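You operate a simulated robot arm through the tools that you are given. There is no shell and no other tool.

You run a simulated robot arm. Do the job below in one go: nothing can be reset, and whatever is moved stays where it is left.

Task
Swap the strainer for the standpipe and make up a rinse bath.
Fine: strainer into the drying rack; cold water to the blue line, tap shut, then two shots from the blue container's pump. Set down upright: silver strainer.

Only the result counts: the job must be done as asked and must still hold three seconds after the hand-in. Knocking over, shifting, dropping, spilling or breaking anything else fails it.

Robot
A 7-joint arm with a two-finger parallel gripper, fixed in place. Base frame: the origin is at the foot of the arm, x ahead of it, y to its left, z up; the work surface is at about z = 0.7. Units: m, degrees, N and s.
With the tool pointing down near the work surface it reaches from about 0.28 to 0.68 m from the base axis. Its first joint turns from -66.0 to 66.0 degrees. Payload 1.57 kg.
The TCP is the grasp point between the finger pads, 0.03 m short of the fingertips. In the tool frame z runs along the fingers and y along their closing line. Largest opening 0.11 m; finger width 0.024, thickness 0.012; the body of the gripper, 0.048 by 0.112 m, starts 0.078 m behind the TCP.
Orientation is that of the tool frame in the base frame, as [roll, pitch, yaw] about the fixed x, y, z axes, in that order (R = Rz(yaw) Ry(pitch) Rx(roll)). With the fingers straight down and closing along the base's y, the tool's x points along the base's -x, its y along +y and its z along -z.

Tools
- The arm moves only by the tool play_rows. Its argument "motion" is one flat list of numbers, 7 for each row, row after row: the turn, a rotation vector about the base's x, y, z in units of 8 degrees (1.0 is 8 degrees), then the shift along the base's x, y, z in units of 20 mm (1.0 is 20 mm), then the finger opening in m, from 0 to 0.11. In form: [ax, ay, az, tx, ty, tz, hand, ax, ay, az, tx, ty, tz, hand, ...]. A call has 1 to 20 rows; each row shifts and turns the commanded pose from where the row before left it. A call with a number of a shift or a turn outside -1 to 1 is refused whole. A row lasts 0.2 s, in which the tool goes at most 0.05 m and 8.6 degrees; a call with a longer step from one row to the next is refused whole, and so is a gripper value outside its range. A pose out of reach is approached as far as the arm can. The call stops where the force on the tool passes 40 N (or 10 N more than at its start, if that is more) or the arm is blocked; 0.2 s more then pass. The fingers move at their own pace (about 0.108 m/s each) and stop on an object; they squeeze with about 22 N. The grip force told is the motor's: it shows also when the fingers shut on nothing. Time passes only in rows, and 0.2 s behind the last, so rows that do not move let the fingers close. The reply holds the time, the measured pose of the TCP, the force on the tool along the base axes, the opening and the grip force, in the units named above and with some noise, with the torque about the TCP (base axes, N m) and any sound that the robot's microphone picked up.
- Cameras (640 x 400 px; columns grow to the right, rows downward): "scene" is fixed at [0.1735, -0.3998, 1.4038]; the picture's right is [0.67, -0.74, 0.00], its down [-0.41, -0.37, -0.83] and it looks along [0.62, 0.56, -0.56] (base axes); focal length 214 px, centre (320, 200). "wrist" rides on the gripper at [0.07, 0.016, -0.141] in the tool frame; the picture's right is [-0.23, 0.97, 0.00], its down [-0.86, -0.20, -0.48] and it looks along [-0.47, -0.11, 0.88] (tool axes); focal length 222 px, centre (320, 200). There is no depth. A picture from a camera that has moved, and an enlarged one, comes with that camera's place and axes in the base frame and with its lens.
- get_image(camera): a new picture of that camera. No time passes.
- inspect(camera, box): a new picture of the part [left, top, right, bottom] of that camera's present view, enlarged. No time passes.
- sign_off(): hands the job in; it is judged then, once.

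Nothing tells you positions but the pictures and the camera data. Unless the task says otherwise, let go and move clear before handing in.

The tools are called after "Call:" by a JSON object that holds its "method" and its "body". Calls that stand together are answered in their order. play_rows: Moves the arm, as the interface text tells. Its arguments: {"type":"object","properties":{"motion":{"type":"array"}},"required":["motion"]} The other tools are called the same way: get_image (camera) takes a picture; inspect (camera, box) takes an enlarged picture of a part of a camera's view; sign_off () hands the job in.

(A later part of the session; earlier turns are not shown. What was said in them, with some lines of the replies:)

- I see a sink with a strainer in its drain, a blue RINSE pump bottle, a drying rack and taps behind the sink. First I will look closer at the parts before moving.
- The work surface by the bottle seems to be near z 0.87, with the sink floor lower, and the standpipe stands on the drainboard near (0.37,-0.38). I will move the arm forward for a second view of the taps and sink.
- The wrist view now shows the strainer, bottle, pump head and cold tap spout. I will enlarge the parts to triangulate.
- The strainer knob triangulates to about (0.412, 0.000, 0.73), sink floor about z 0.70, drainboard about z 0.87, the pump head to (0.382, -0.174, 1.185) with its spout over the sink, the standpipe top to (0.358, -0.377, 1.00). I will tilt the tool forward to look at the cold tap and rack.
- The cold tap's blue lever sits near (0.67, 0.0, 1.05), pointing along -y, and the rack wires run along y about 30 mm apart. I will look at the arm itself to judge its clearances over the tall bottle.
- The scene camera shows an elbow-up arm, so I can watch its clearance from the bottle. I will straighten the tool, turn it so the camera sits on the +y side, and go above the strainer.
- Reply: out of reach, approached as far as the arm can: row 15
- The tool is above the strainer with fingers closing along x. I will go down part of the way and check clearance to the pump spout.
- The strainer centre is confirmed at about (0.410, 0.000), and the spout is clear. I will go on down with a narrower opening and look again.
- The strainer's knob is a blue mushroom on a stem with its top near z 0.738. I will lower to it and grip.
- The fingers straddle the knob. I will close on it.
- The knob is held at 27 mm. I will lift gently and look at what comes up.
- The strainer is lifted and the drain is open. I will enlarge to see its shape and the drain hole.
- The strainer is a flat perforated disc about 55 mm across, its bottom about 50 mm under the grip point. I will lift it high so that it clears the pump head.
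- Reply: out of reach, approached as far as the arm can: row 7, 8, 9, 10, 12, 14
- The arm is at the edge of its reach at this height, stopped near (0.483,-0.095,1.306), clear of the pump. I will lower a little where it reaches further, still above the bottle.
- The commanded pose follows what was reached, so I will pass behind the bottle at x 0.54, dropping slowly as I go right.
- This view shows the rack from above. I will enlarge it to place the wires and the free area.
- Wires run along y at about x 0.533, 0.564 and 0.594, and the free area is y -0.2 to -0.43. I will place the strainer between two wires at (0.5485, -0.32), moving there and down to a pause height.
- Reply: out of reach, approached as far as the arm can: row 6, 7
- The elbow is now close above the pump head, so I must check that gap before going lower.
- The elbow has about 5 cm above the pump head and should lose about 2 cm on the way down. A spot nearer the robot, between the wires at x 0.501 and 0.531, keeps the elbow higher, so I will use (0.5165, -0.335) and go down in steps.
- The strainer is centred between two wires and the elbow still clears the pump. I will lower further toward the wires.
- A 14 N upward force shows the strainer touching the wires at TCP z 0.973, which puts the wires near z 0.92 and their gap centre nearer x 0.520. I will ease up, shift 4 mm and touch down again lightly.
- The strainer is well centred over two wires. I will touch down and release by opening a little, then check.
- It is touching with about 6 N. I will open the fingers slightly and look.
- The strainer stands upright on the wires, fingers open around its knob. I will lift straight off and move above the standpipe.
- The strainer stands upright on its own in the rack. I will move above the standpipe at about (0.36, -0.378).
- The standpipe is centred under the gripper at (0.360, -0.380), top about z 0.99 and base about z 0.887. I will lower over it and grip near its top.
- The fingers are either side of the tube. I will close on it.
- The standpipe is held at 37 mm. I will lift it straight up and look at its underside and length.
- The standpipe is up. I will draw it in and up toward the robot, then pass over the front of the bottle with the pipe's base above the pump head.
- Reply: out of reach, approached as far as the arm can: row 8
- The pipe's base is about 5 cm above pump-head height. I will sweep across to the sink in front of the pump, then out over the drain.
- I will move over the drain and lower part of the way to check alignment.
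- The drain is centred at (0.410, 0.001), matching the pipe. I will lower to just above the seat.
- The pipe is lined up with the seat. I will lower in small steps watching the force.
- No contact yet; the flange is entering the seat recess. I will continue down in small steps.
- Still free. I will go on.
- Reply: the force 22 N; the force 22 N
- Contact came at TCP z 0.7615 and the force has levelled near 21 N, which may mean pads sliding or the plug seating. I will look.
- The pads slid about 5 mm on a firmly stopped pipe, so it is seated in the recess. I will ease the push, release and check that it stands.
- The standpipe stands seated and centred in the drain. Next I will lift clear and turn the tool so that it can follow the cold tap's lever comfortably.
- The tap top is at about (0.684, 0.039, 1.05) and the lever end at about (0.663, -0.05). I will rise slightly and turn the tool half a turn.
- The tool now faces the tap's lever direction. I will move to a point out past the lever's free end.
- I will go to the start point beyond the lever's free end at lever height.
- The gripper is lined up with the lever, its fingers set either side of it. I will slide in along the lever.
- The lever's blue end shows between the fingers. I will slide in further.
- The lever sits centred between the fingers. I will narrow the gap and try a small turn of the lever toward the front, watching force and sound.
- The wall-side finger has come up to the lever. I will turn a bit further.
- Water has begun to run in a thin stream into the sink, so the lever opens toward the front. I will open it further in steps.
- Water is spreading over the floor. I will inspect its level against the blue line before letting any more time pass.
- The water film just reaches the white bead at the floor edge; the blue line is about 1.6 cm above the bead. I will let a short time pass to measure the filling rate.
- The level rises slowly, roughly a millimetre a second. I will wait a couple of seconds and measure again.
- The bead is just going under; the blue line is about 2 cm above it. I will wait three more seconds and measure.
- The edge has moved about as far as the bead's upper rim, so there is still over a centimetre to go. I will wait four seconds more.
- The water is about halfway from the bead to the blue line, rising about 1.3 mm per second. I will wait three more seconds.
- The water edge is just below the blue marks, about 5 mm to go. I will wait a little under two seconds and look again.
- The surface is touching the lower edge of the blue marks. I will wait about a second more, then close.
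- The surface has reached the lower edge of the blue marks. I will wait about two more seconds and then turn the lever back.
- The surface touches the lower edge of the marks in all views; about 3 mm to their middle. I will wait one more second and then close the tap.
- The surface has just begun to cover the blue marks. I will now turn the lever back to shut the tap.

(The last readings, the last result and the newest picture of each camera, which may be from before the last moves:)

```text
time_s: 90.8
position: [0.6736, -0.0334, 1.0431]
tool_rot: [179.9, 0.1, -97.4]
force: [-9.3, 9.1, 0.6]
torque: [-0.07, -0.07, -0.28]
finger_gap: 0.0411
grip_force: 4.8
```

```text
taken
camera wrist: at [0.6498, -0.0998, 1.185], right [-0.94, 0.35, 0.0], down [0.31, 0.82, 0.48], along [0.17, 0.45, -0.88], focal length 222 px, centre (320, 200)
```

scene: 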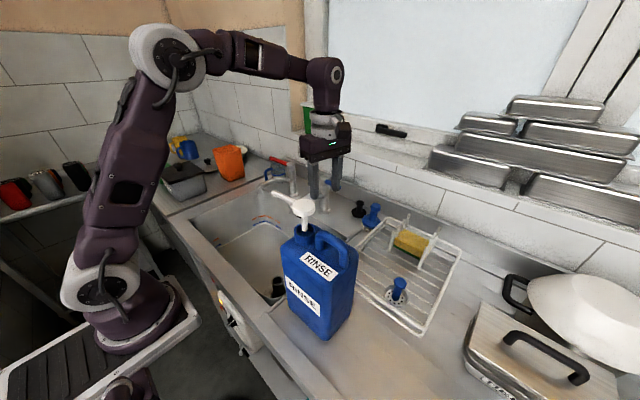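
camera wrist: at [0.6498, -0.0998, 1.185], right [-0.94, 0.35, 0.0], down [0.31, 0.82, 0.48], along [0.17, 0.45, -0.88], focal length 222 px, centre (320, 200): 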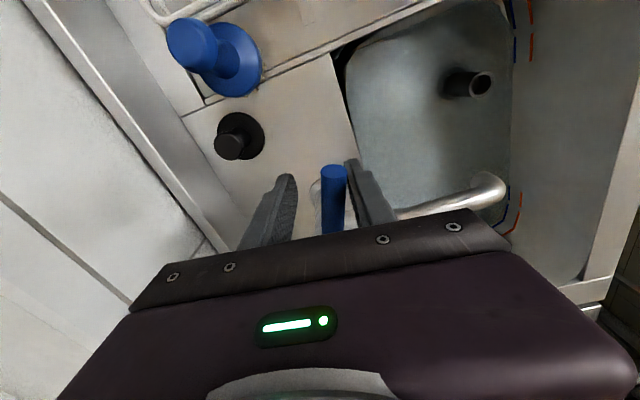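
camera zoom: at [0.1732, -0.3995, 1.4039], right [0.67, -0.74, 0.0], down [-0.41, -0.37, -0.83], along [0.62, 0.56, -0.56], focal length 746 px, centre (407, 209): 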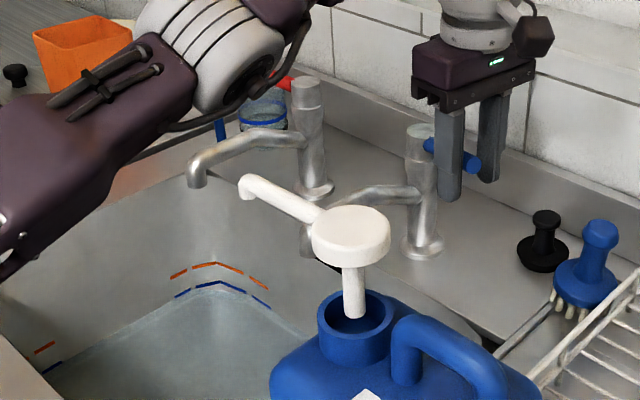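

The stream has stopped and the lever is against its closed stop. I will check the level closely.

Call:
{"method": "inspect", "body": {"camera": "scene", "box": [225, 205, 285, 255]}}

Call:
{"method": "inspect", "body": {"camera": "wrist", "box": [470, 160, 550, 240]}}

Call:
{"method": "inspect", "body": {"camera": "wrist", "box": [460, 0, 560, 80]}}

Call:
{"method": "inspect", "body": {"camera": "scene", "box": [270, 180, 320, 240]}}

```text
8.00 times, centred on (255, 230) of scene
camera zoom: at [0.1732, -0.3995, 1.4039], right [0.67, -0.74, 0.0], down [-0.41, -0.37, -0.83], along [0.62, 0.56, -0.56], focal length 1716 px, centre (840, -40)
```

zoom: 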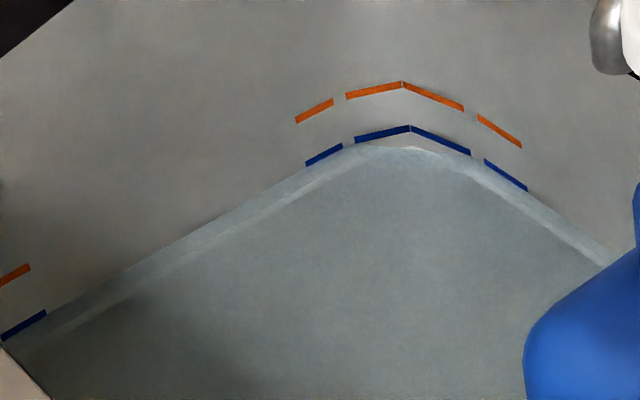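

```text
5.00 times, centred on (510, 200) of wrist
camera zoom: at [0.6498, -0.0998, 1.185], right [-0.94, 0.35, 0.0], down [0.31, 0.82, 0.48], along [0.17, 0.45, -0.88], focal length 1111 px, centre (-630, 200)
```

zoom: 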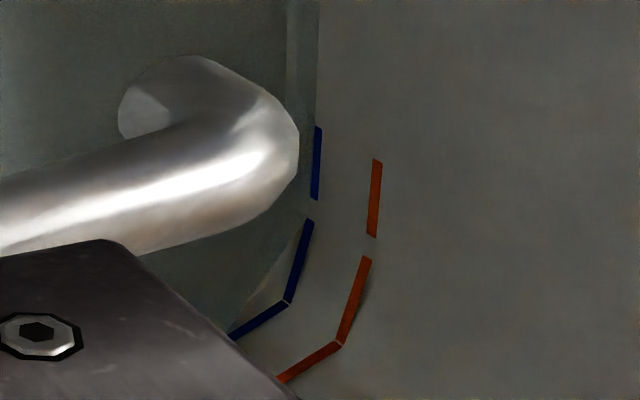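

```text
5.00 times, centred on (510, 40) of wrist
camera zoom: at [0.6498, -0.0998, 1.185], right [-0.94, 0.35, 0.0], down [0.31, 0.82, 0.48], along [0.17, 0.45, -0.88], focal length 1111 px, centre (-630, 1000)
```

zoom: 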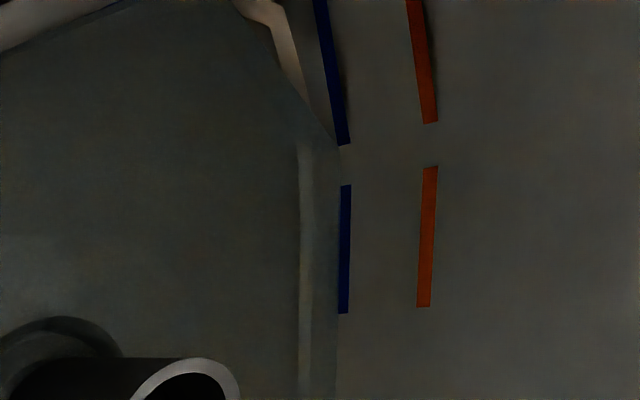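

```text
6.67 times, centred on (295, 210) of scene
camera zoom: at [0.1732, -0.3995, 1.4039], right [0.67, -0.74, 0.0], down [-0.41, -0.37, -0.83], along [0.62, 0.56, -0.56], focal length 1430 px, centre (487, 133)
```

zoom: 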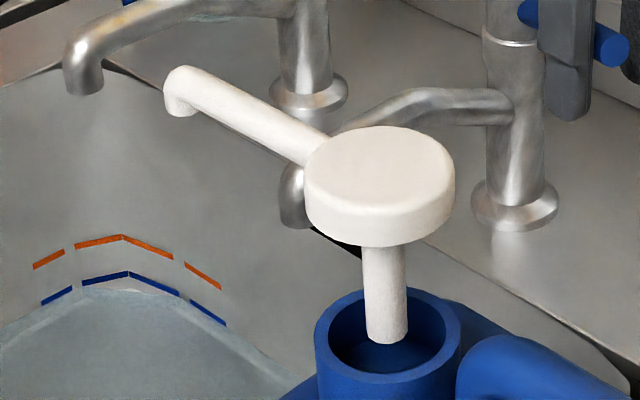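

The tap is shut and the water sits at the lower edge of the blue marks, about 2 to 4 mm under their middle. I will make one short controlled top-up of about 2 mm by opening and closing in a single move.

Call:
{"method": "play_rows", "body": {"motion": [0, 0, -0.7, -0.355, 0.065, 0, 0.032, 0, 0, -1, -0.495, 0.155, 0, 0.032, 0, 0, -1, -0.47, 0.225, 0, 0.032, 0, 0, -1, -0.43, 0.285, 0, 0.032, 0, 0, -1, -0.39, 0.34, 0, 0.032, 0, 0, -1, -0.335, 0.395, 0, 0.032, 0, 0, 0, 0, 0, 0, 0.032, 0, 0, 0, 0, 0, 0, 0.032, 0, 0, 0, 0, 0, 0, 0.032, 0, 0, 1, 0.335, -0.395, 0, 0.032, 0, 0, 1, 0.39, -0.34, 0, 0.032, 0, 0, 1, 0.43, -0.285, 0, 0.032, 0, 0, 1, 0.47, -0.225, 0, 0.032, 0, 0, 1, 0.495, -0.155, 0, 0.032, 0, 0, 0.7, 0.355, -0.065, 0, 0.032]}}

Call:
{"method": "inspect", "body": {"camera": "scene", "box": [225, 205, 285, 255]}}

Call:
{"method": "inspect", "body": {"camera": "wrist", "box": [460, 0, 560, 80]}}

Call:
{"method": "inspect", "body": {"camera": "wrist", "box": [420, 120, 560, 240]}}

Call:
{"method": "get_image", "body": {"camera": "scene"}}

```text
time_s: 94.0
position: [0.6743, -0.0331, 1.0458]
tool_rot: [179.9, 0.2, -97.4]
force: [-10.0, 8.7, -0.2]
torque: [-0.1, -0.05, -0.28]
finger_gap: 0.041
grip_force: 5.2
```

```text
8.00 times, centred on (255, 230) of scene
camera zoom: at [0.1732, -0.3995, 1.4039], right [0.67, -0.74, 0.0], down [-0.41, -0.37, -0.83], along [0.62, 0.56, -0.56], focal length 1716 px, centre (840, -40)
```

zoom: 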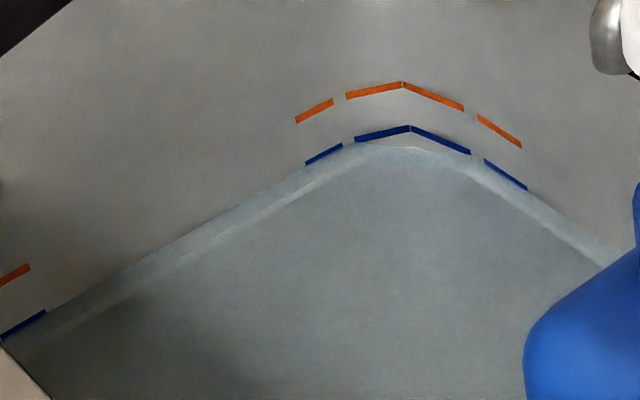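

```text
5.00 times, centred on (510, 40) of wrist
camera zoom: at [0.65, -0.0997, 1.1855], right [-0.94, 0.35, 0.0], down [0.31, 0.82, 0.48], along [0.17, 0.45, -0.88], focal length 1111 px, centre (-630, 1000)
```

zoom: 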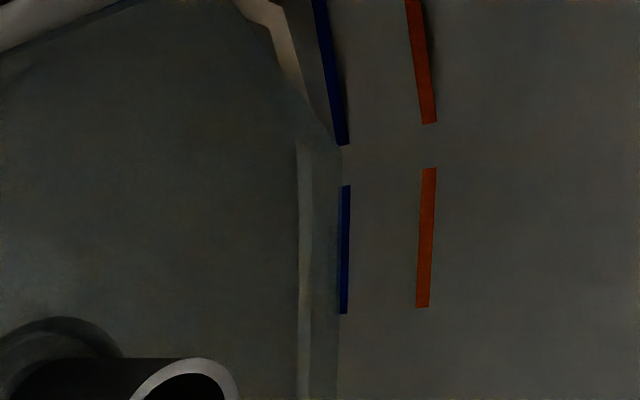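

```text
3.33 times, centred on (490, 180) of wrist
camera zoom: at [0.65, -0.0997, 1.1855], right [-0.94, 0.35, 0.0], down [0.31, 0.82, 0.48], along [0.17, 0.45, -0.88], focal length 740 px, centre (-247, 267)
```

zoom: 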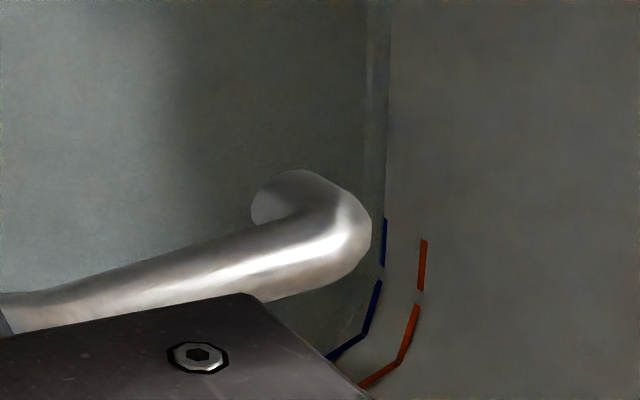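

```text
taken
```

scene: 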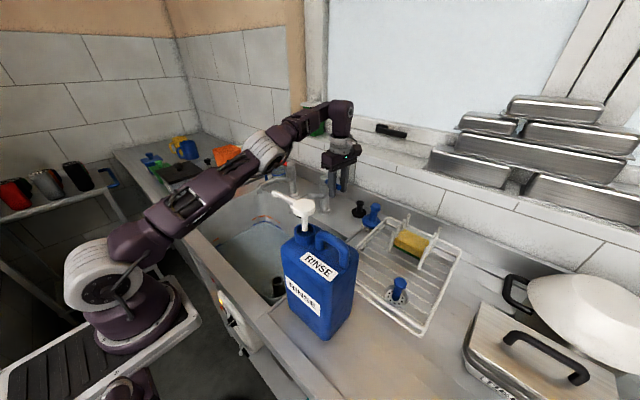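

The water now stands at the middle of the blue marks and no stream runs. I will back the finger off the lever, widen the gap and slide out the way I came in.

Call:
{"method": "play_rows", "body": {"motion": [0, 0, -0.7, -0.355, 0.065, 0, 0.04, 0, 0, 0, 0, 0, 0, 0.055, 0, 0, 0, 0, 0, 0, 0.055]}}

Call:
{"method": "inspect", "body": {"camera": "wrist", "box": [240, 140, 520, 260]}}

```text
time_s: 94.8
position: [0.6679, -0.0323, 1.0446]
tool_rot: [-180.0, 0.0, -103.1]
force: [-0.5, 0.1, 0.0]
torque: [-0.01, 0.02, -0.04]
finger_gap: 0.0549
grip_force: 0.0
```

```text
2.29 times, centred on (380, 200) of wrist
camera zoom: at [0.6366, -0.097, 1.1855], right [-0.9, 0.44, 0.0], down [0.39, 0.79, 0.48], along [0.21, 0.43, -0.88], focal length 508 px, centre (183, 200)
```

zoom: 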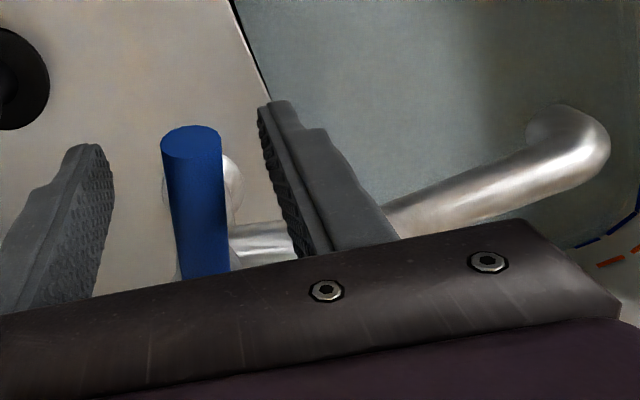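

The lever is at its closed position and free. I will slide out along it.

Call:
{"method": "play_rows", "body": {"motion": [0, 0, 0, -0.183, -0.81, 0, 0.055, 0, 0, 0, -0.183, -0.81, 0, 0.055, 0, 0, 0, -0.183, -0.81, 0, 0.055, 0, 0, 0, -0.183, -0.81, 0, 0.055, 0, 0, 0, -0.183, -0.81, 0, 0.055]}}

Call:
{"method": "get_image", "body": {"camera": "wrist"}}

Call:
{"method": "inspect", "body": {"camera": "scene", "box": [230, 120, 390, 260]}}

```text
time_s: 96.0
position: [0.6498, -0.1147, 1.0444]
tool_rot: [-180.0, 0.0, -103.2]
force: [-0.7, -0.4, -0.1]
torque: [-0.01, 0.03, 0.0]
finger_gap: 0.0548
grip_force: 0.1
```

```text
taken
camera wrist: at [0.6182, -0.1782, 1.1856], right [-0.9, 0.44, 0.0], down [0.39, 0.79, 0.48], along [0.21, 0.43, -0.88], focal length 222 px, centre (320, 200)
```

wrist: 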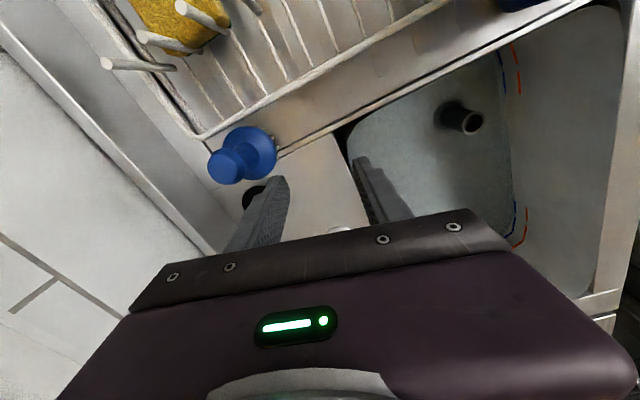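

```text
2.86 times, centred on (310, 190) of scene
camera zoom: at [0.1735, -0.3998, 1.4038], right [0.67, -0.74, 0.0], down [-0.41, -0.37, -0.83], along [0.62, 0.56, -0.56], focal length 613 px, centre (349, 229)
```

zoom: 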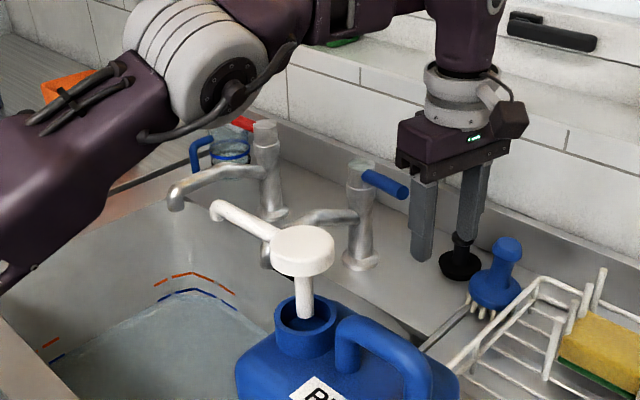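

I will rise and come back over the pump head with the fingers closed.

Call:
{"method": "play_rows", "body": {"motion": [0, 0, 0, -1, 0.29, 0.875, 0.03, 0, 0, 0, -1, 0.29, 0.875, 0.0, 0, 0, 0, -1, 0.29, 0.875, 0.0, 0, 0, 0, -1, 0.29, 0.875, 0.0, 0, 0, 0, -1, 0.29, 0.875, 0.0, 0, 0, 0, -1, 0.29, 0.875, 0.0, 0, 0, 0, -0.67, -0.17, 1, 0.0, 0, 0, 0, -0.67, -0.17, 1, 0.0, 0, 0, 0, -0.67, -0.17, 1, 0.0, 0, 0, 0, -0.67, -0.17, 1, 0.0, 0, 0, 0, -0.67, -0.17, 1, 0.0, 0, 0, 0, -0.67, -0.17, 1, 0.0, 0, 0, 0, -0.67, -0.17, 0.5, 0.0]}}

Call:
{"method": "get_image", "body": {"camera": "wrist"}}

Call:
{"method": "get_image", "body": {"camera": "scene"}}

```text
time_s: 98.8
position: [0.4344, -0.1047, 1.2788]
tool_rot: [-180.0, 0.1, -103.1]
force: [-0.9, 0.2, 0.0]
torque: [0.0, -0.01, -0.03]
finger_gap: 0.0001
grip_force: 21.4
```

```text
taken
camera wrist: at [0.404, -0.1668, 1.4206], right [-0.9, 0.44, 0.0], down [0.39, 0.79, 0.48], along [0.21, 0.43, -0.88], focal length 222 px, centre (320, 200)
```

wrist: 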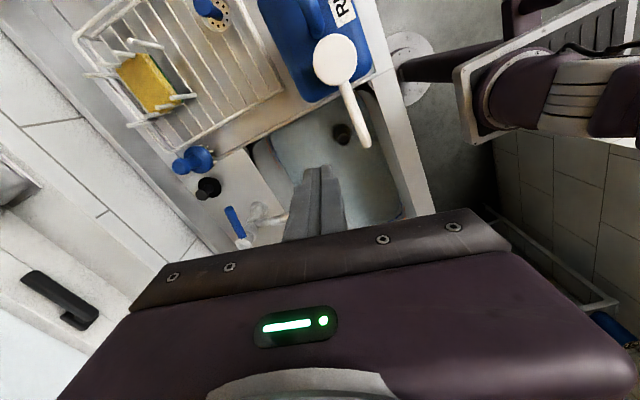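

```text
taken
```

scene: 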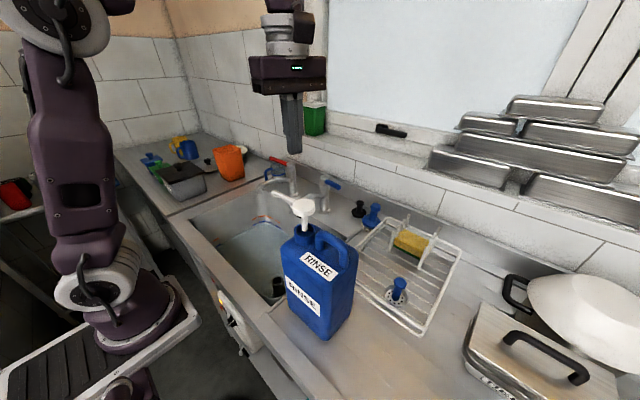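

The pump head is confirmed at (0.383, -0.174). I will move directly above it.

Call:
{"method": "play_rows", "body": {"motion": [0, 0, 0, -0.64, -0.866, 0, 0.0, 0, 0, 0, -0.64, -0.866, 0, 0.0, 0, 0, 0, -0.64, -0.866, 0, 0.0, 0, 0, 0, -0.64, -0.866, 0, 0.0, 0, 0, 0, 0, 0, -0.8, 0.0, 0, 0, 0, 0, 0, -0.8, 0.0]}}

Call:
{"method": "get_image", "body": {"camera": "wrist"}}

Call:
{"method": "inspect", "body": {"camera": "scene", "box": [240, 110, 370, 250]}}

```text
time_s: 100.2
position: [0.3841, -0.1717, 1.2474]
tool_rot: [-179.9, -0.1, -103.2]
force: [-0.3, 0.5, -0.9]
torque: [0.01, -0.06, 0.01]
finger_gap: 0.0002
grip_force: 21.7
```

```text
taken
camera wrist: at [0.3534, -0.2358, 1.3886], right [-0.9, 0.44, 0.0], down [0.39, 0.79, 0.48], along [0.21, 0.43, -0.88], focal length 222 px, centre (320, 200)
```

wrist: 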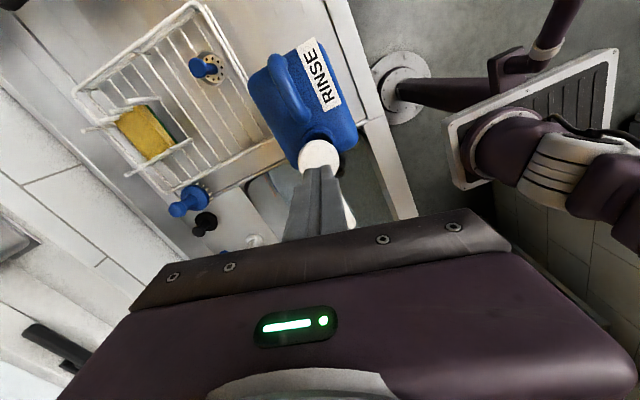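

```text
2.86 times, centred on (305, 180) of scene
camera zoom: at [0.1735, -0.3998, 1.4038], right [0.67, -0.74, 0.0], down [-0.41, -0.37, -0.83], along [0.62, 0.56, -0.56], focal length 613 px, centre (363, 257)
```

zoom: 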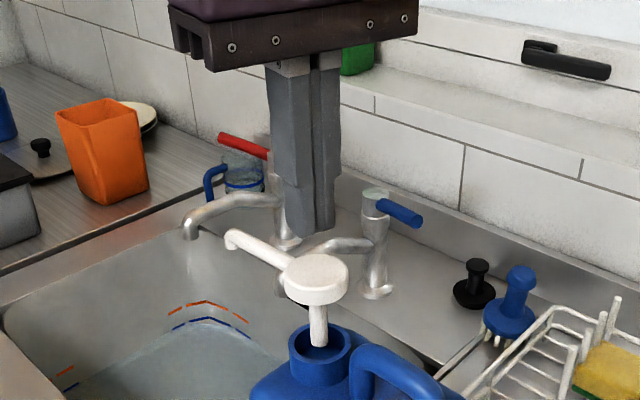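

The fingertips are about 3 cm above the head. I will enlarge to check the centring.

Call:
{"method": "inspect", "body": {"camera": "wrist", "box": [260, 110, 390, 230]}}

```text
3.33 times, centred on (325, 170) of wrist
camera zoom: at [0.3534, -0.2358, 1.3886], right [-0.9, 0.44, 0.0], down [0.39, 0.79, 0.48], along [0.21, 0.43, -0.88], focal length 740 px, centre (303, 300)
```

zoom: 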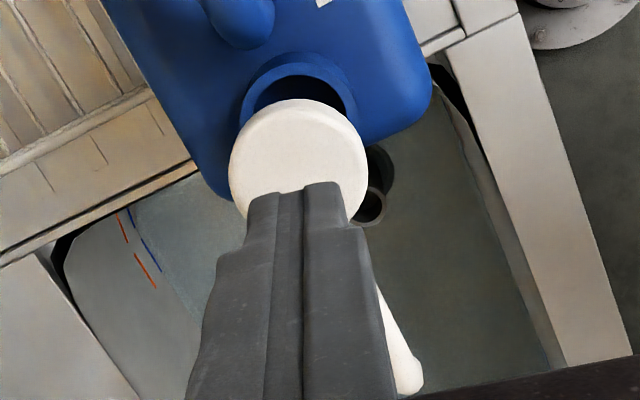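

The head centre is 2 to 3 mm off the fingertips, which I will correct while lowering to just above it.

Call:
{"method": "play_rows", "body": {"motion": [0, 0, 0, 0.075, -0.115, -0.6, 0.0, 0, 0, 0, 0, 0, -0.5, 0.0]}}

Call:
{"method": "play_rows", "body": {"motion": [0, 0, 0, 0, 0, -0.2, 0.0]}}

Call:
{"method": "inspect", "body": {"camera": "scene", "box": [260, 150, 350, 250]}}

```text
time_s: 100.8
position: [0.3848, -0.1754, 1.2252]
tool_rot: [180.0, 0.0, -103.2]
force: [-0.6, -0.3, 0.4]
torque: [0.04, -0.04, 0.03]
finger_gap: 0.0
grip_force: 21.0
```

```text
time_s: 101.2
position: [0.3854, -0.1743, 1.2214]
tool_rot: [-180.0, 0.0, -103.2]
force: [-1.4, 1.0, 0.4]
torque: [-0.01, 0.01, -0.01]
finger_gap: 0.0001
grip_force: 21.5
```

```text
4.00 times, centred on (305, 200) of scene
camera zoom: at [0.1735, -0.3998, 1.4038], right [0.67, -0.74, 0.0], down [-0.41, -0.37, -0.83], along [0.62, 0.56, -0.56], focal length 858 px, centre (380, 200)
```

zoom: 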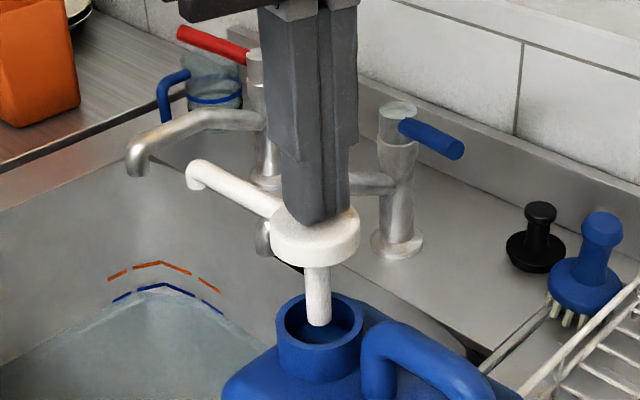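

The tips are just over the head. I will begin the first press in small steps, watching force.

Call:
{"method": "play_rows", "body": {"motion": [0, 0, 0, 0, 0, -0.25, 0.0, 0, 0, 0, 0, 0, -0.25, 0.0]}}

Call:
{"method": "inspect", "body": {"camera": "scene", "box": [260, 150, 350, 250]}}

```text
time_s: 101.8
position: [0.386, -0.1745, 1.2121]
tool_rot: [-180.0, 0.0, -103.2]
force: [0.3, -0.4, 0.5]
torque: [0.01, -0.02, -0.01]
finger_gap: 0.0003
grip_force: 20.7
```

```text
4.00 times, centred on (305, 200) of scene
camera zoom: at [0.1735, -0.3998, 1.4038], right [0.67, -0.74, 0.0], down [-0.41, -0.37, -0.83], along [0.62, 0.56, -0.56], focal length 858 px, centre (380, 200)
```

zoom: 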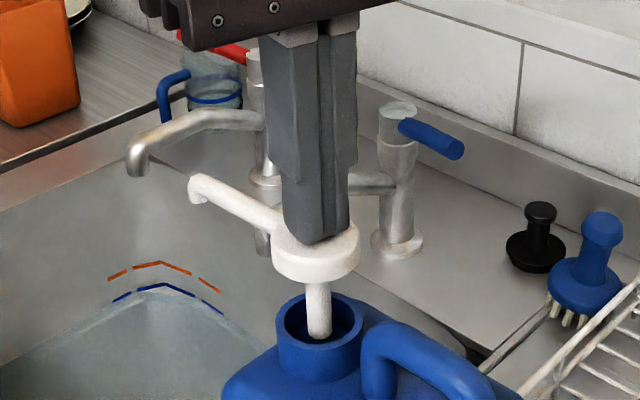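

The head is going down with little force. I will continue the stroke.

Call:
{"method": "play_rows", "body": {"motion": [0, 0, 0, 0, 0, -0.25, 0.0, 0, 0, 0, 0, 0, -0.25, 0.0]}}

Call:
{"method": "inspect", "body": {"camera": "scene", "box": [260, 150, 350, 250]}}

```text
time_s: 102.4
position: [0.3856, -0.1741, 1.2018]
tool_rot: [180.0, 0.0, -103.2]
force: [-0.1, 0.8, 1.8]
torque: [-0.02, 0.04, 0.02]
finger_gap: 0.0001
grip_force: 21.1
```

```text
4.00 times, centred on (305, 200) of scene
camera zoom: at [0.1735, -0.3998, 1.4038], right [0.67, -0.74, 0.0], down [-0.41, -0.37, -0.83], along [0.62, 0.56, -0.56], focal length 858 px, centre (380, 200)
```

zoom: 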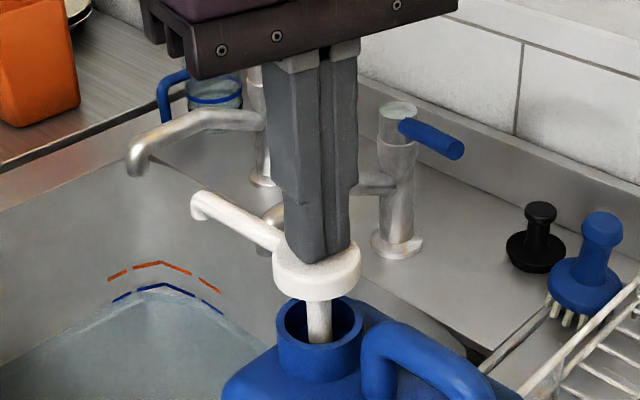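

Still travelling. I will go further, watching for the end stop.

Call:
{"method": "play_rows", "body": {"motion": [0, 0, 0, 0, 0, -0.25, 0.0]}}

Call:
{"method": "play_rows", "body": {"motion": [0, 0, 0, 0, 0, -0.25, 0.0]}}

Call:
{"method": "inspect", "body": {"camera": "scene", "box": [260, 150, 350, 250]}}

```text
time_s: 102.8
position: [0.3852, -0.1747, 1.1967]
tool_rot: [-180.0, 0.0, -103.3]
force: [0.6, 0.6, 2.3]
torque: [0.02, -0.04, 0.02]
finger_gap: 0.0
grip_force: 21.3
```

```text
time_s: 103.2
position: [0.3855, -0.1742, 1.1924]
tool_rot: [-179.8, 0.0, -103.3]
force: [-0.5, 5.0, 15.3]
torque: [0.14, 0.0, -0.04]
finger_gap: 0.0001
grip_force: 20.8
```

```text
4.00 times, centred on (305, 200) of scene
camera zoom: at [0.1733, -0.3996, 1.4039], right [0.67, -0.74, 0.0], down [-0.41, -0.37, -0.83], along [0.62, 0.56, -0.56], focal length 858 px, centre (380, 200)
```

zoom: 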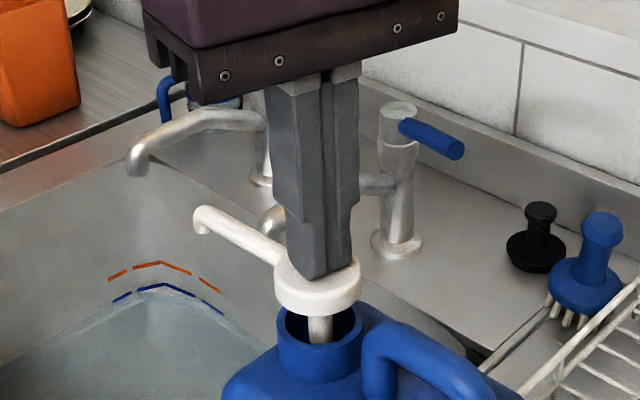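

The stop is reached with 15 N, so the first shot is made. I will lift fully so the head springs back.

Call:
{"method": "play_rows", "body": {"motion": [0, 0, 0, 0, 0, 0.45, 0.0, 0, 0, 0, 0, 0, 0.45, 0.0, 0, 0, 0, 0, 0, 0.45, 0.0, 0, 0, 0, 0, 0, 0.45, 0.0, 0, 0, 0, 0, 0, 0.25, 0.0, 0, 0, 0, 0, 0, 0, 0.0]}}

Call:
{"method": "inspect", "body": {"camera": "scene", "box": [260, 150, 350, 250]}}

Call:
{"method": "get_image", "body": {"camera": "scene"}}

Call:
{"method": "get_image", "body": {"camera": "wrist"}}

```text
time_s: 104.6
position: [0.386, -0.1742, 1.2332]
tool_rot: [180.0, 0.1, -103.2]
force: [0.5, -0.4, 0.0]
torque: [-0.02, -0.01, 0.0]
finger_gap: 0.0
grip_force: 20.9
```

```text
4.00 times, centred on (305, 200) of scene
camera zoom: at [0.1735, -0.3998, 1.4038], right [0.67, -0.74, 0.0], down [-0.41, -0.37, -0.83], along [0.62, 0.56, -0.56], focal length 858 px, centre (380, 200)
```

zoom: 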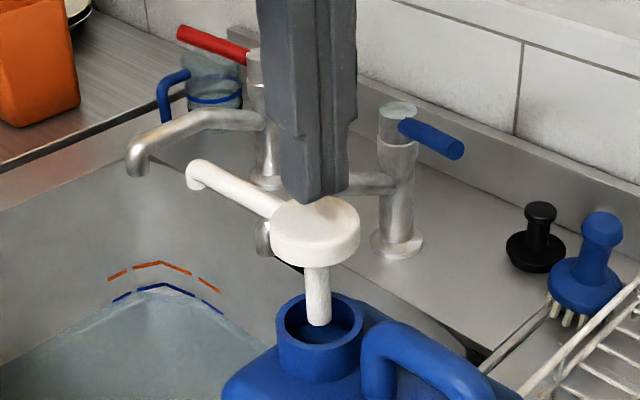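

```text
taken
```

scene: 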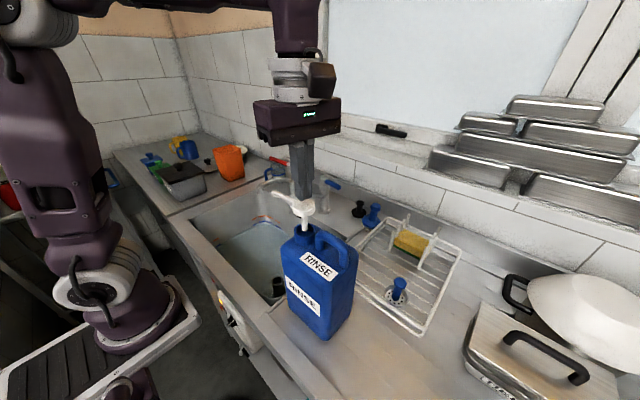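

```text
taken
camera wrist: at [0.3551, -0.2381, 1.3736], right [-0.9, 0.44, 0.0], down [0.39, 0.79, 0.48], along [0.21, 0.43, -0.88], focal length 222 px, centre (320, 200)
```

wrist: 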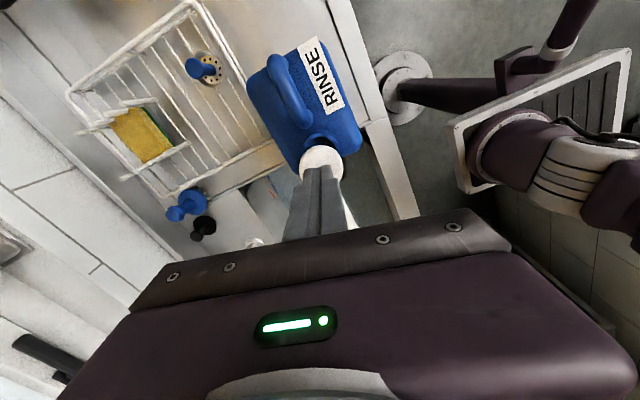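

The head is fully back up and the bottle has not moved. I will make the second full press to the same stop.

Call:
{"method": "play_rows", "body": {"motion": [0, 0, 0, 0, 0, -0.3, 0.0, 0, 0, 0, 0, 0, -0.3, 0.0, 0, 0, 0, 0, 0, -0.3, 0.0, 0, 0, 0, 0, 0, -0.3, 0.0, 0, 0, 0, 0, 0, -0.3, 0.0, 0, 0, 0, 0, 0, -0.3, 0.0]}}

Call:
{"method": "get_image", "body": {"camera": "wrist"}}

Call:
{"method": "inspect", "body": {"camera": "scene", "box": [220, 180, 330, 310]}}

```text
time_s: 106.0
position: [0.3865, -0.1757, 1.1969]
tool_rot: [180.0, 0.1, -103.2]
force: [0.0, -0.2, 2.3]
torque: [0.04, 0.02, 0.01]
finger_gap: 0.0
grip_force: 21.6
```

```text
taken
camera wrist: at [0.3552, -0.2381, 1.3377], right [-0.9, 0.44, 0.0], down [0.39, 0.79, 0.48], along [0.21, 0.43, -0.88], focal length 222 px, centre (320, 200)
```

wrist: 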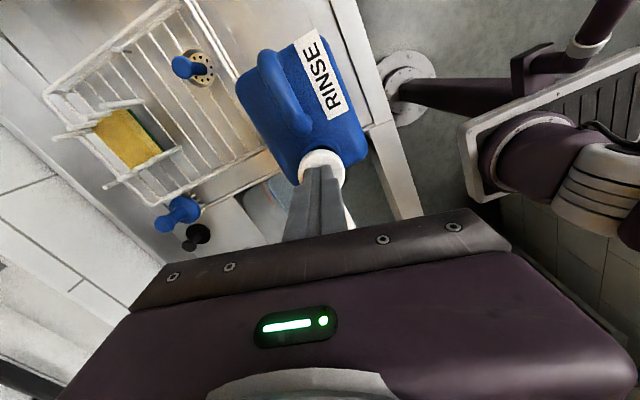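

```text
3.08 times, centred on (275, 245) of scene
camera zoom: at [0.1735, -0.3998, 1.4038], right [0.67, -0.74, 0.0], down [-0.41, -0.37, -0.83], along [0.62, 0.56, -0.56], focal length 660 px, centre (458, 62)
```

zoom: 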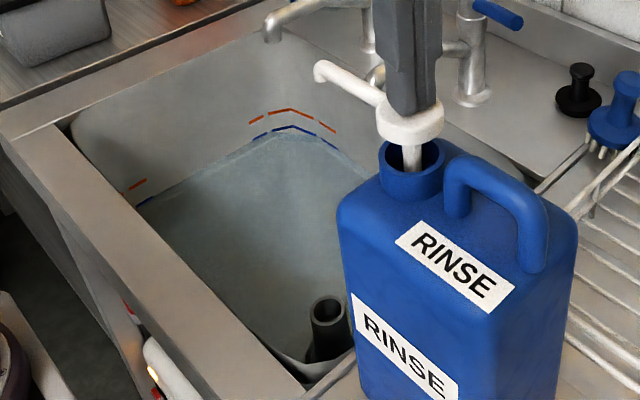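

I will finish the second stroke to the stop.

Call:
{"method": "play_rows", "body": {"motion": [0, 0, 0, 0, 0, -0.25, 0.0]}}

Call:
{"method": "get_image", "body": {"camera": "wrist"}}

```text
time_s: 106.4
position: [0.386, -0.1751, 1.1922]
tool_rot: [-179.9, 0.1, -103.2]
force: [-0.3, 3.0, 16.1]
torque: [0.13, 0.02, -0.05]
finger_gap: 0.0001
grip_force: 21.6
```

```text
taken
camera wrist: at [0.3548, -0.238, 1.3333], right [-0.9, 0.44, 0.0], down [0.39, 0.79, 0.48], along [0.21, 0.43, -0.88], focal length 222 px, centre (320, 200)
```

wrist: 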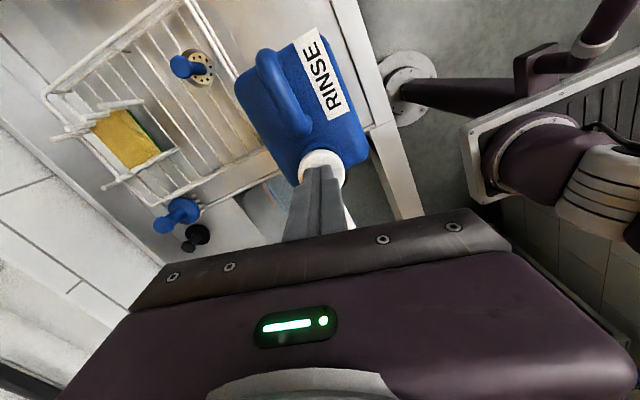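

Second stop reached with 16 N, the same as the first. I will release and rise well clear of the pump, then check everything.

Call:
{"method": "play_rows", "body": {"motion": [0, 0, 0, 0, 0, 0.45, 0.0, 0, 0, 0, 0, 0, 0.45, 0.0, 0, 0, 0, 0, 0, 0.45, 0.0, 0, 0, 0, 0, 0, 0.5, 0.0, 0, 0, 0, 0, 0, 0.8, 0.0, 0, 0, 0, 0, 0, 1, 0.0, 0, 0, 0, 0, 0, 1, 0.0, 0, 0, 0, 0, 0.8, 0.3, 0.0, 0, 0, 0, 0, 1, 0, 0.0, 0, 0, 0, 0, 1, 0, 0.0, 0, 0, 0, 0, 1, 0, 0.0, 0, 0, 0, 0, 1, 0, 0.0, 0, 0, 0, 0, 1, 0, 0.0, 0, 0, 0, 0, 1, 0, 0.0, 0, 0, 0, 0, 1, 0, 0.0, 0, 0, 0, 0, 1, 0, 0.0, 0, 0, 0, 0, 1, 0, 0.0]}}

Call:
{"method": "get_image", "body": {"camera": "wrist"}}

Call:
{"method": "get_image", "body": {"camera": "scene"}}

```text
time_s: 110.0
position: [0.386, 0.0201, 1.2908]
tool_rot: [-180.0, 0.0, -103.2]
force: [-0.3, 0.6, -0.6]
torque: [0.0, -0.01, 0.02]
finger_gap: 0.0
grip_force: 21.5
```

```text
taken
camera wrist: at [0.3549, -0.0423, 1.431], right [-0.9, 0.44, 0.0], down [0.39, 0.79, 0.48], along [0.21, 0.43, -0.88], focal length 222 px, centre (320, 200)
```

wrist: 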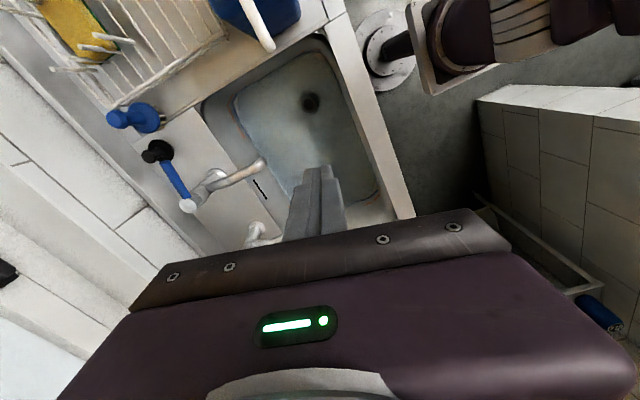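

```text
taken
```

scene: 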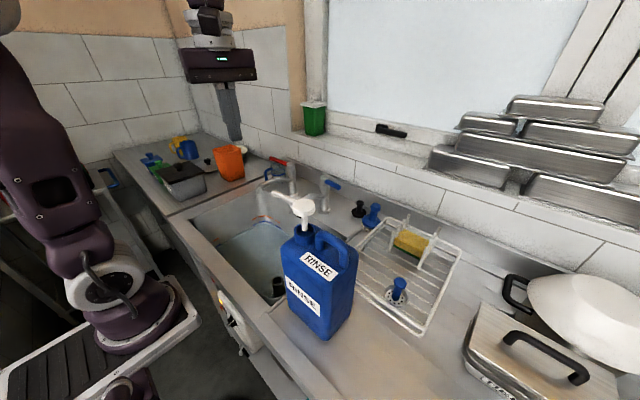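

The arm is clear. I will check the level, the pump, the standpipe and the strainer once more for any change.

Call:
{"method": "inspect", "body": {"camera": "scene", "box": [225, 205, 285, 255]}}

Call:
{"method": "inspect", "body": {"camera": "wrist", "box": [200, 30, 400, 190]}}

Call:
{"method": "inspect", "body": {"camera": "scene", "box": [250, 160, 450, 320]}}

Call:
{"method": "inspect", "body": {"camera": "scene", "box": [360, 260, 430, 320]}}

```text
8.00 times, centred on (255, 230) of scene
camera zoom: at [0.1735, -0.3998, 1.4038], right [0.67, -0.74, 0.0], down [-0.41, -0.37, -0.83], along [0.62, 0.56, -0.56], focal length 1716 px, centre (840, -40)
```

zoom: 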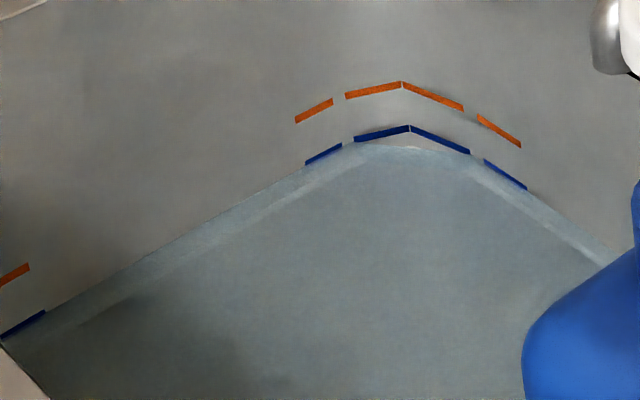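

```text
2.50 times, centred on (300, 110) of wrist
camera zoom: at [0.3549, -0.0423, 1.431], right [-0.9, 0.44, 0.0], down [0.39, 0.79, 0.48], along [0.21, 0.43, -0.88], focal length 555 px, centre (370, 425)
```

zoom: 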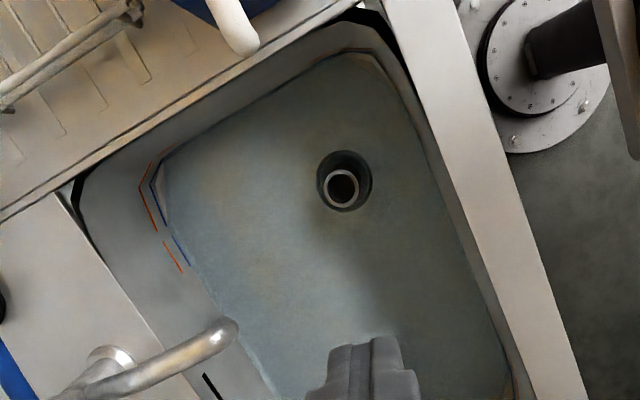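

```text
2.50 times, centred on (350, 240) of scene
camera zoom: at [0.1735, -0.3998, 1.4038], right [0.67, -0.74, 0.0], down [-0.41, -0.37, -0.83], along [0.62, 0.56, -0.56], focal length 536 px, centre (245, 100)
```

zoom: 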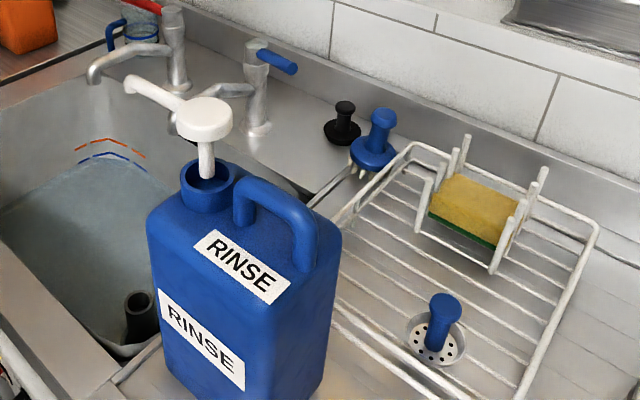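

```text
6.67 times, centred on (395, 290) of scene
camera zoom: at [0.1735, -0.3998, 1.4038], right [0.67, -0.74, 0.0], down [-0.41, -0.37, -0.83], along [0.62, 0.56, -0.56], focal length 1430 px, centre (-180, -400)
```

zoom: 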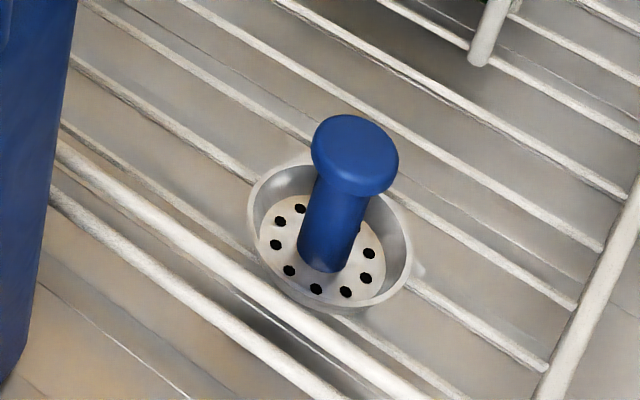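

The tap is off, the water is tinted and at the blue line, the strainer stands upright, and the bottle has not moved. I will let two seconds pass to confirm the level holds.

Call:
{"method": "play_rows", "body": {"motion": [0, 0, 0, -0.5, 0.5, 0.3, 0.03, 0, 0, 0, 0, 0.5, 0, 0.05, 0, 0, 0, 0, 0, 0, 0.05, 0, 0, 0, 0, 0, 0, 0.05, 0, 0, 0, 0, 0, 0, 0.05, 0, 0, 0, 0, 0, 0, 0.05, 0, 0, 0, 0, 0, 0, 0.05, 0, 0, 0, 0, 0, 0, 0.05, 0, 0, 0, 0, 0, 0, 0.05, 0, 0, 0, 0, 0, 0, 0.05]}}

Call:
{"method": "inspect", "body": {"camera": "scene", "box": [225, 205, 285, 255]}}

Call:
{"method": "get_image", "body": {"camera": "scene"}}

Call:
{"method": "inspect", "body": {"camera": "wrist", "box": [180, 30, 400, 220]}}

```text
time_s: 112.2
position: [0.3765, 0.0403, 1.2959]
tool_rot: [-180.0, 0.0, -103.2]
force: [0.4, 0.3, -0.5]
torque: [0.03, 0.02, 0.0]
finger_gap: 0.0503
grip_force: 0.1
```

```text
8.00 times, centred on (255, 230) of scene
camera zoom: at [0.1735, -0.3998, 1.4038], right [0.67, -0.74, 0.0], down [-0.41, -0.37, -0.83], along [0.62, 0.56, -0.56], focal length 1716 px, centre (840, -40)
```

zoom: 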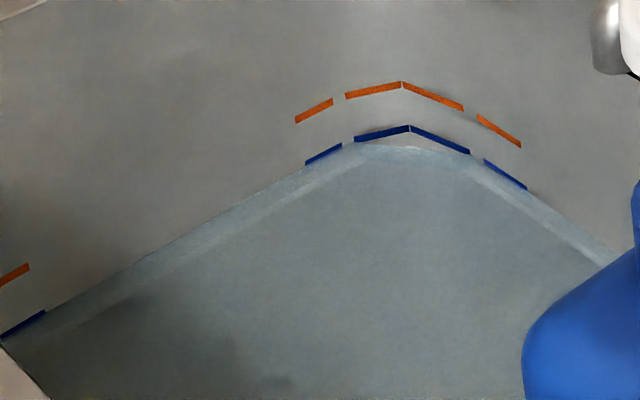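

```text
taken
```

scene: 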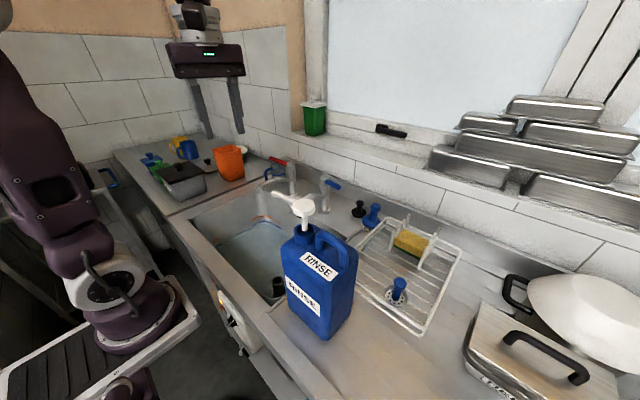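

```text
2.11 times, centred on (290, 125) of wrist
camera zoom: at [0.3449, -0.0226, 1.4375], right [-0.9, 0.44, 0.0], down [0.39, 0.79, 0.48], along [0.21, 0.43, -0.88], focal length 468 px, centre (383, 358)
```

zoom: 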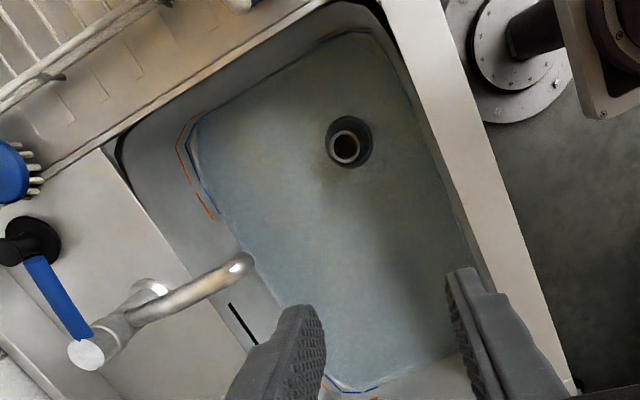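

The level is steady at the blue line with the tap shut. The standpipe is seated, the strainer is upright in the rack, two shots have been pumped, and the arm is clear, so I am handing in.

Call:
{"method": "sign_off", "body": {}}

```text
The job is handed in.
```

The rinse bath is made up and handed in. I could only judge the result from the camera pictures and the force readings.

- **Strainer:** it stands upright on the wires of the drying rack.
- **Standpipe:** it is seated and centred in the drain. The water level showed no change over about 18 seconds after the tap was shut.
- **Water:** I used cold water only. It reaches about the middle of the blue line; I stopped just short and topped it up once by about 2 mm. The lever is back against its stop and no stream shows.
- **Rinse:** I pumped the blue container twice, full strokes to the stop, and the head came back up between them. I never saw the liquid leave the spout, but the water looked bluer afterwards.
- **Everything else:** in the pictures the container and the other things I could see look unmoved. The arm is clear.
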